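You operate a simulated robot arm through the tools that you are given. There is no shell and no other tool. Be economical: measure what you need, move in short steps, check, and stop when the job is done.

Carry out the task below with a simulated robot arm. There is one attempt and no reset: what you move stays moved.

TASK
Stand the pink foam block beside the steel weight. It goes on the side that lies toward x +0.0, y -1.0 (a direction in the base frame), with about 3 cm between them.

It is judged by the outcome, as a careful person would: the job done as asked, and still so three seconds after it is handed in. It fails if anything else is knocked over, pushed out of place, dropped, spilled or broken.

THE ROBOT
A 6-joint arm with a two-finger parallel gripper, fixed in place. Base frame: the origin is at the foot of the arm, x ahead of it, y to its left, z up; the work surface is at about z = 0. Units: mm, degrees, N and s.
With the tool pointing down near the work surface it reaches from about 140 to 580 mm from the base axis. Its first joint turns from -66.0 to 66.0 degrees. Payload 2.1 kg.
The TCP is the grasp point between the finger pads, 30 mm short of the fingertips. In the tool frame z runs along the fingers and y along their closing line. Largest opening 94 mm; finger width 28, thickness 10; the body of the gripper, 50 by 96 mm, starts 55 mm behind the TCP.
Orientation is told as [roll, pitch, yaw] about the base's x, y, z axes, in that order, counted from this pose: with the fingers straight down and closing along the base's y, the tool's x points along the base's -x, its y along +y and its z along -z.

THE INTERFACE
- The arm moves only by the tool move_arm. Its argument "series" is text: rows parted by semicolons, each of 7 numbers parted by spaces: the shift along the tool's x, y, z in mm, then the turn, a rotation vector about the tool's x, y, z in degrees, then the opening in per cent of the stroke, from 0 (shut) to 100 (fully open). In form: x y z rx ry rz grip; .... A call has 1 to 10 rows; each row is the pose to reach, as a shift and turn from the pose commanded when the call began, along the tool's axes at that moment. Each row takes 0.2 s and may step no farther than 50 mm and 8.6 degrees from the row before; otherwise, or with a gripper value out of range, the whole call is refused. Where a pose cannot be reached the arm comes as near as it can. A force on the tool above 40 N (or 10 N above the force at the start of the call, whichever is more), or a blocked arm, ends the call early, and 0.2 s more pass. The fingers move at their own pace (about 72 mm/s each) and stop on an object; they squeeze with about 22 N. The grip force told is the motor's: it shows also when the fingers shut on nothing. Time passes only in rows, and 0.2 s behind the last, so rows that repeat a pose let the fingers close. It gives the time, the measured TCP pose, the force on the tool (base axes), the opening and the grip force at its end, in the units of the frame above (readings bear some noise), and new pictures: "views" is both (left out), scene, wrist or none.
- Cameras (640 x 400 px; columns grow to the right, rows downward): "scene" is fixed at [30.9, -354.1, 495.2]; the picture's right is [0.94, -0.33, 0.00], its down [-0.15, -0.44, -0.88] and it looks along [0.29, 0.83, -0.47] (base axes); focal length 363 px, centre (320, 200). "wrist" rides on the gripper at [-37, 0, -58] in the tool frame; the picture's right is [0.00, -1.00, 0.00], its down [0.97, 0.00, -0.24] and it looks along [0.24, 0.00, 0.97] (tool axes); focal length 218 px, centre (320, 200). There is no depth. A picture from a camera that has moved, and an enlarged one, comes with that camera's place and axes in the base frame and with its lens.
- close_up(camera, box): a new picture of the part [left, top, right, bottom] of that camera's present view, enlarged. It takes no simulated time.
- finish_job(): hands the job in; it is judged then, once.

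Work in short steps. Places have to be worked out from the pictures, the camera data and where the tool is seen: move nearer, look again, correct. Check each grasp and each placing, and mend what went wrong. You have 90 turns and 150 pictures in all, those below and enlarged ones among them. Open the gripper and draw the arm clear of the work before you hand the job in, unless the task says otherwise; then end with one line.

The tools are called after "Request:" as a command line: name --argument value ..., lists and objects as JSON in quotes. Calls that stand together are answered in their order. move_arm: Moves the arm, as the interface text tells. Its arguments: {"type":"object","properties":{"series":{"type":"string"},"views":{"type":"string","enum":["both","scene","wrist","none"]}},"required":["series"]} The other tools are called the same way: close_up (camera, box) takes an enlarged picture of a part of a camera's view; finish_job () hands the job in.

At the start:

```text
clock: 0.0
eef_pos: [197.5, 239.9, 230.8]
ee_rot: [0.1, -0.1, -0.1]
wrist_force: [-0.4, 0.3, 0.4]
opening: 94.0
grasp_force: 0.0
```

scene: 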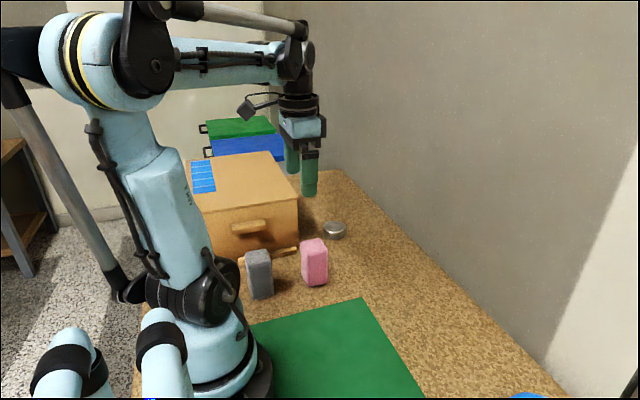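
wrist: 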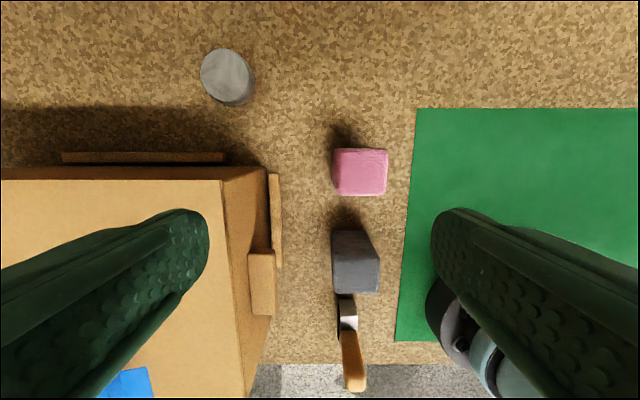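

The pink block seems to be near (207, 195) and the steel disc near (310, 346). I'll take enlarged views to refine both before moving.

Request:
close_up --camera "scene" --box '[220, 200, 380, 300]'

Request:
close_up --camera "wrist" --box '[180, 30, 436, 190]'

Request:
close_up --camera "wrist" --box '[260, 120, 420, 220]'

```text
4.00 times, centred on (300, 250) of scene
camera zoom: at [30.9, -354.1, 495.2], right [0.94, -0.33, 0.0], down [-0.15, -0.44, -0.88], along [0.29, 0.83, -0.47], focal length 1453 px, centre (400, 0)
```

zoom: 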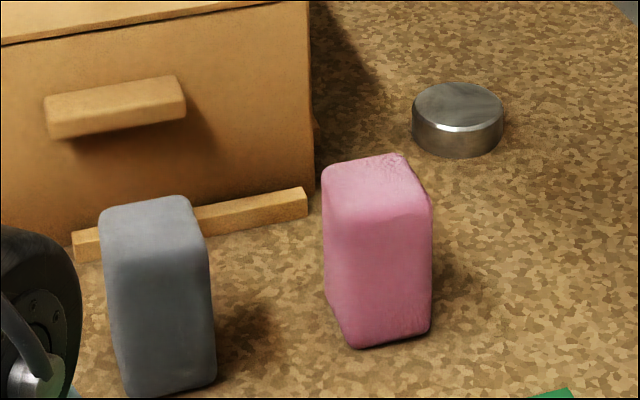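

```text
2.50 times, centred on (308, 110) of wrist
camera zoom: at [235.0, 239.8, 288.1], right [0.0, -1.0, 0.0], down [-0.97, 0.0, 0.24], along [-0.24, 0.0, -0.97], focal length 546 px, centre (350, 425)
```

zoom: 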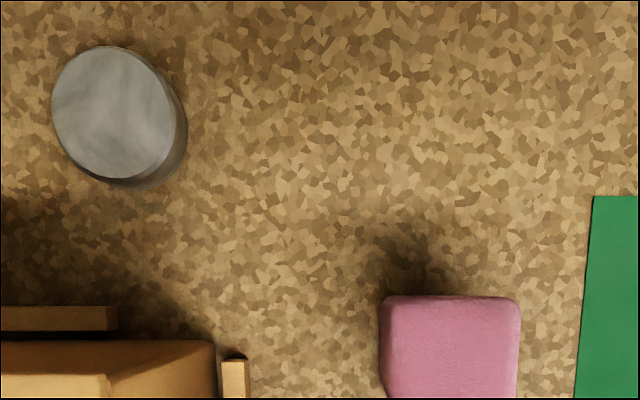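

```text
4.00 times, centred on (340, 170) of wrist
camera zoom: at [235.0, 239.8, 288.1], right [0.0, -1.0, 0.0], down [-0.97, 0.0, 0.24], along [-0.24, 0.0, -0.97], focal length 873 px, centre (240, 320)
```

zoom: 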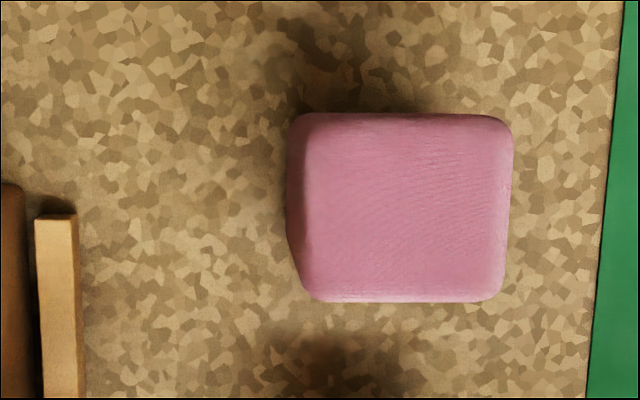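

Estimates so far: the pink block is centred at about (210, 199), roughly 44 x 50 x 80 mm. The weight is centred at about (311, 344), radius about 28 mm and height about 20 mm. I'll move above the block and check from there.

Request:
move_arm --series "-12.5 -41 0 0 0 0 100; -12.5 -41 40 0 0 0 100; -12.5 -41 70 0 0 0 100; -12.5 -41 70 0 0 0 100"

```text
clock: 1.0
eef_pos: [209.5, 199.1, 159.5]
ee_rot: [0.1, -0.2, 0.1]
wrist_force: [0.7, -0.2, 0.4]
opening: 93.6
grasp_force: 0.0
camera wrist: at [247.2, 199.3, 217.0], right [0.0, -1.0, 0.0], down [-0.97, 0.0, 0.24], along [-0.24, 0.0, -0.97], focal length 218 px, centre (320, 200)
```

scene: 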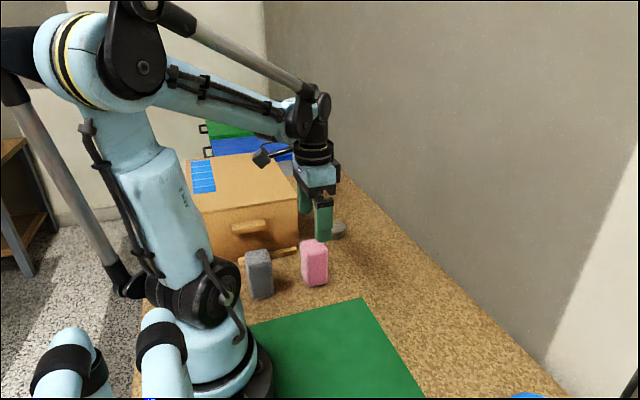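
wrist: 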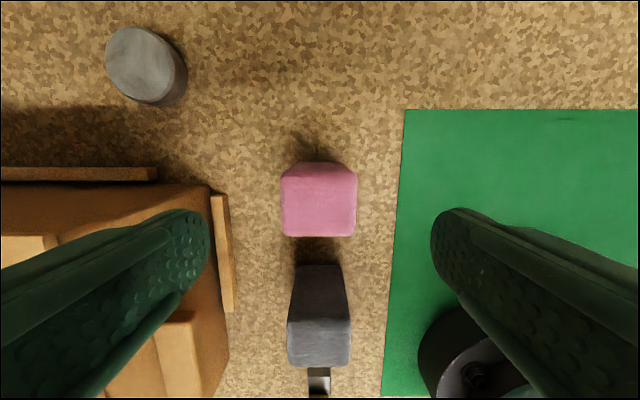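

The block is centred under the tool at about y 199, x 212. I'll descend straight to TCP z of about 52 and close.

Request:
move_arm --series "-2 0 35 0 0 0 100; -2 0 70 0 0 0 100; -2 0 107 0 0 0 100; -2 0 107 0 0 0 100; -2 0 107 0 0 0 0; -2 0 107 0 0 0 0; -2 0 107 0 0 0 0; -2 0 107 0 0 0 0"

```text
clock: 2.8
eef_pos: [212.7, 198.2, 53.7]
ee_rot: [0.1, 0.0, 0.0]
wrist_force: [-0.3, 1.4, -1.1]
opening: 53.0
grasp_force: 22.1
camera wrist: at [249.7, 198.7, 110.7], right [0.0, -1.0, 0.0], down [-0.97, 0.0, 0.24], along [-0.24, 0.0, -0.97], focal length 218 px, centre (320, 200)
```

scene: 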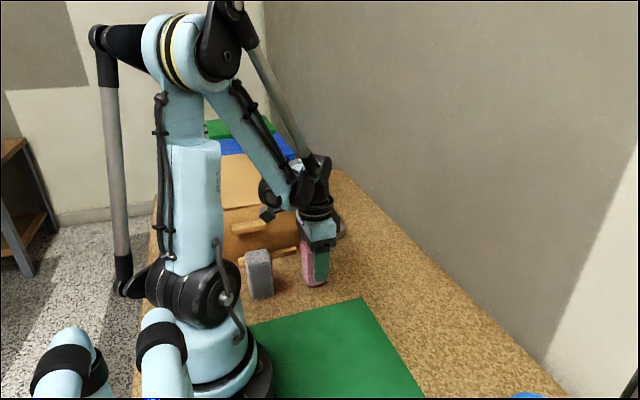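
wrist: 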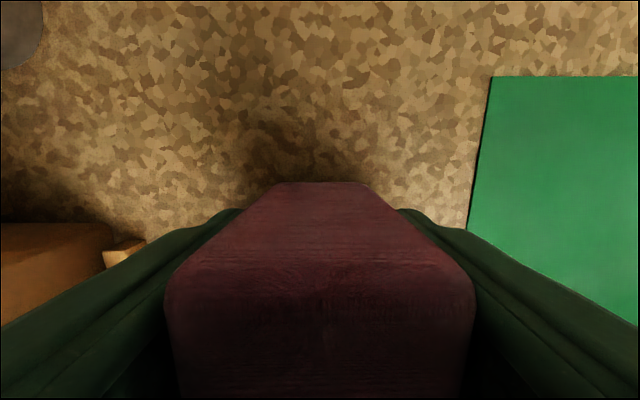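

It is held, at 53 mm wide. I'll lift 60 mm and move to above (311, 259), then look.

Request:
move_arm --series "0 0 -30 0 0 0 0; 0 0 -60 0 0 0 0; -25 10 -60 0 0 0 0; -50 25 -60 0 0 0 0; -75 45 -60 0 0 0 0; -98 61 -60 0 0 0 0; -98 61 -60 0 0 0 0; -98 61 -60 0 0 0 0"

```text
clock: 4.6
eef_pos: [310.2, 260.0, 112.2]
ee_rot: [0.1, -0.1, 0.0]
wrist_force: [0.1, -0.5, -0.3]
opening: 53.0
grasp_force: 21.6
camera wrist: at [348.1, 260.8, 171.1], right [0.0, -1.0, 0.0], down [-0.97, 0.0, 0.24], along [-0.24, 0.0, -0.97], focal length 218 px, centre (320, 200)
```

scene: 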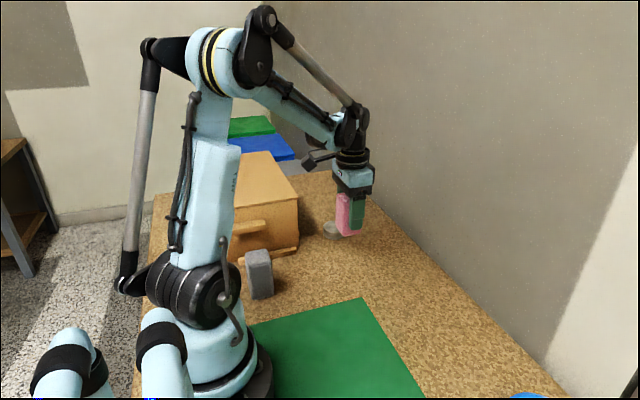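
wrist: 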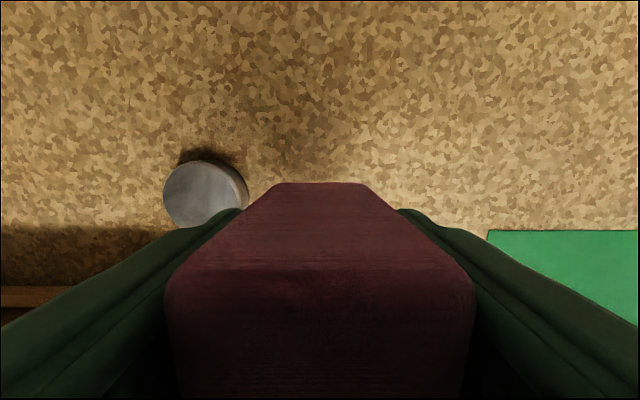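

The weight reads as centred near (313, 345), with its near edge at y of about 318, so I'll place at y of about 261. I'll lower 59 mm and check before releasing.

Request:
move_arm --series "-2 1.5 20 0 0 0 0; -2 1.5 40 0 0 0 0; -2 1.5 52 0 0 0 0; -2 1.5 59 0 0 0 0; -2 1.5 59 0 0 0 0; -2 1.5 59 0 0 0 0"

Request:
close_up --camera "scene" --box '[280, 180, 408, 260]'

```text
clock: 6.0
eef_pos: [311.6, 261.2, 54.3]
ee_rot: [0.1, -0.1, 0.1]
wrist_force: [-0.7, -0.2, -0.1]
opening: 53.1
grasp_force: 21.3
camera wrist: at [349.6, 261.5, 112.2], right [0.0, -1.0, 0.0], down [-0.97, 0.0, 0.24], along [-0.24, 0.0, -0.97], focal length 218 px, centre (320, 200)
```

scene: 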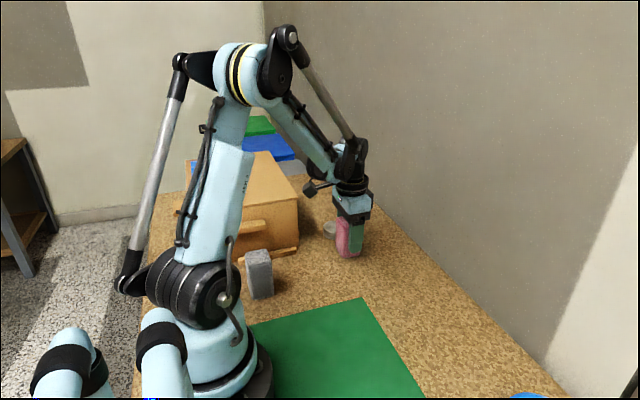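
wrist: 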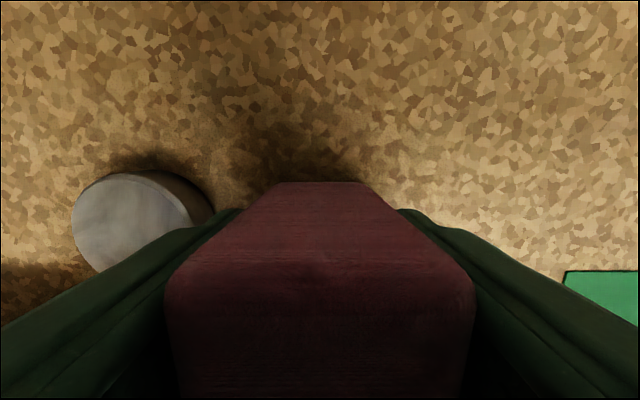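

```text
5.00 times, centred on (344, 220) of scene
camera zoom: at [30.9, -354.1, 495.2], right [0.94, -0.33, 0.0], down [-0.15, -0.44, -0.88], along [0.29, 0.83, -0.47], focal length 1816 px, centre (200, 100)
```

zoom: 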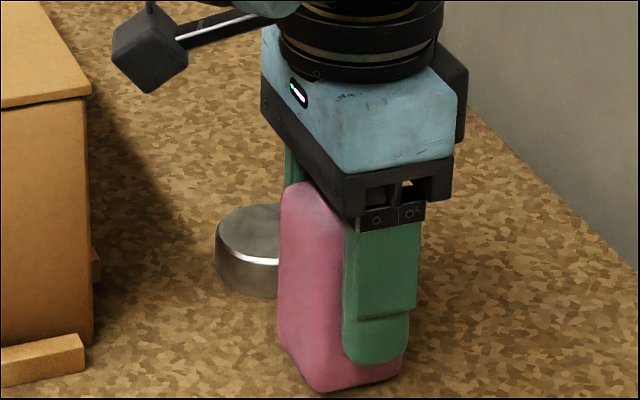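

The spacing looks right, with a gap of about 30 mm. I'll lower 1 mm more to seat the block, then open partly so the finger stays clear of the weight, and retreat straight up.

Request:
move_arm --series "0 0 1.2 0 0 0 0; 0 0 1.2 0 0 0 0; 0 0 1.2 0 0 0 74; 0 0 1.2 0 0 0 74; 0 0 1.2 0 0 0 74" --views "none"

Request:
close_up --camera "scene" --box '[280, 180, 408, 260]'

```text
clock: 7.2
eef_pos: [312.2, 261.4, 54.1]
ee_rot: [0.1, 0.0, 0.1]
wrist_force: [0.1, 0.8, -0.3]
opening: 69.6
grasp_force: 0.0
```

```text
5.00 times, centred on (344, 220) of scene
camera zoom: at [30.9, -354.1, 495.2], right [0.94, -0.33, 0.0], down [-0.15, -0.44, -0.88], along [0.29, 0.83, -0.47], focal length 1816 px, centre (200, 100)
```

zoom: 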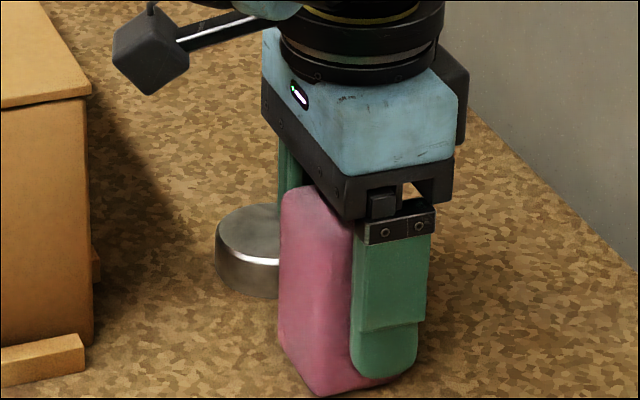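

The block stands free between the open fingers. I'll retreat straight up and away.

Request:
move_arm --series "0 0 -25 0 0 0 74; 0 0 -60 0 0 0 74; 0 0 -100 0 0 0 74; 0 0 -140 0 0 0 74; 0 0 -170 0 0 0 74; 30 -20 -180 0 0 0 74; 60 -40 -180 0 0 0 74; 60 -40 -180 0 0 0 74"

Request:
close_up --camera "scene" --box '[280, 180, 408, 260]'

```text
clock: 9.0
eef_pos: [251.9, 220.9, 233.1]
ee_rot: [0.1, 0.0, -0.1]
wrist_force: [0.2, -0.1, -0.3]
opening: 69.7
grasp_force: 0.1
camera wrist: at [289.2, 220.4, 291.3], right [0.0, -1.0, 0.0], down [-0.97, 0.0, 0.24], along [-0.24, 0.0, -0.97], focal length 218 px, centre (320, 200)
```

scene: 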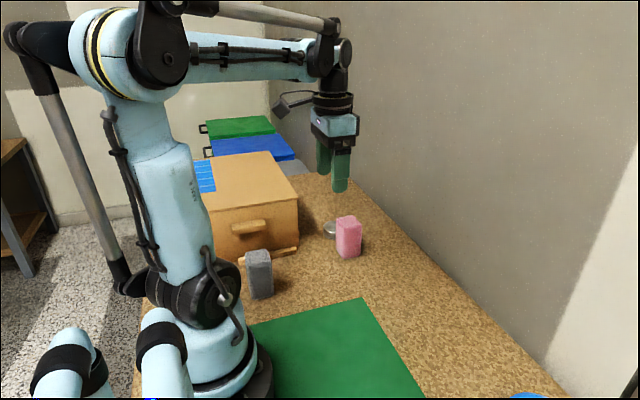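
wrist: 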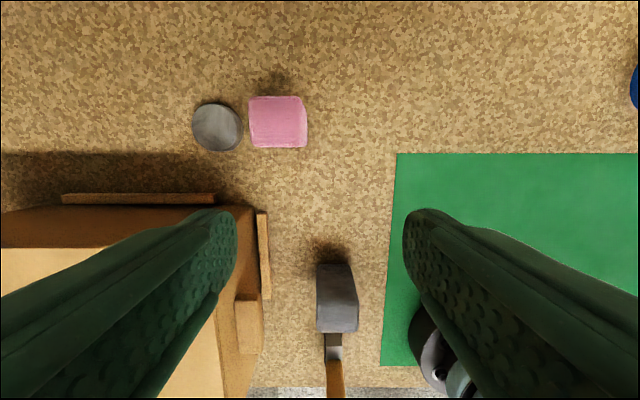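

```text
5.00 times, centred on (344, 220) of scene
camera zoom: at [30.9, -354.1, 495.2], right [0.94, -0.33, 0.0], down [-0.15, -0.44, -0.88], along [0.29, 0.83, -0.47], focal length 1816 px, centre (200, 100)
```

zoom: 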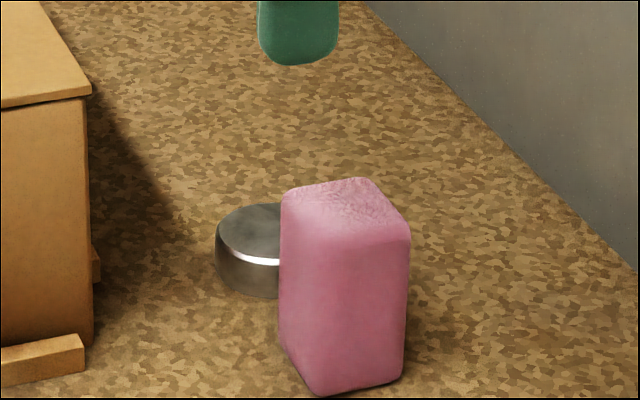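

The block stands upright with its +y face at y of about 286–288. The weight's near edge is at about 316–318, so the gap is about 30 mm. Both are centred at x of about 311, and nothing else has moved, so I'm handing in.

Request:
finish_job

```text
The job is handed in.
```

The pink foam block is standing upright on the −y side of the steel weight, about 3 cm from it, and the job is handed in with the gripper open and the arm clear.
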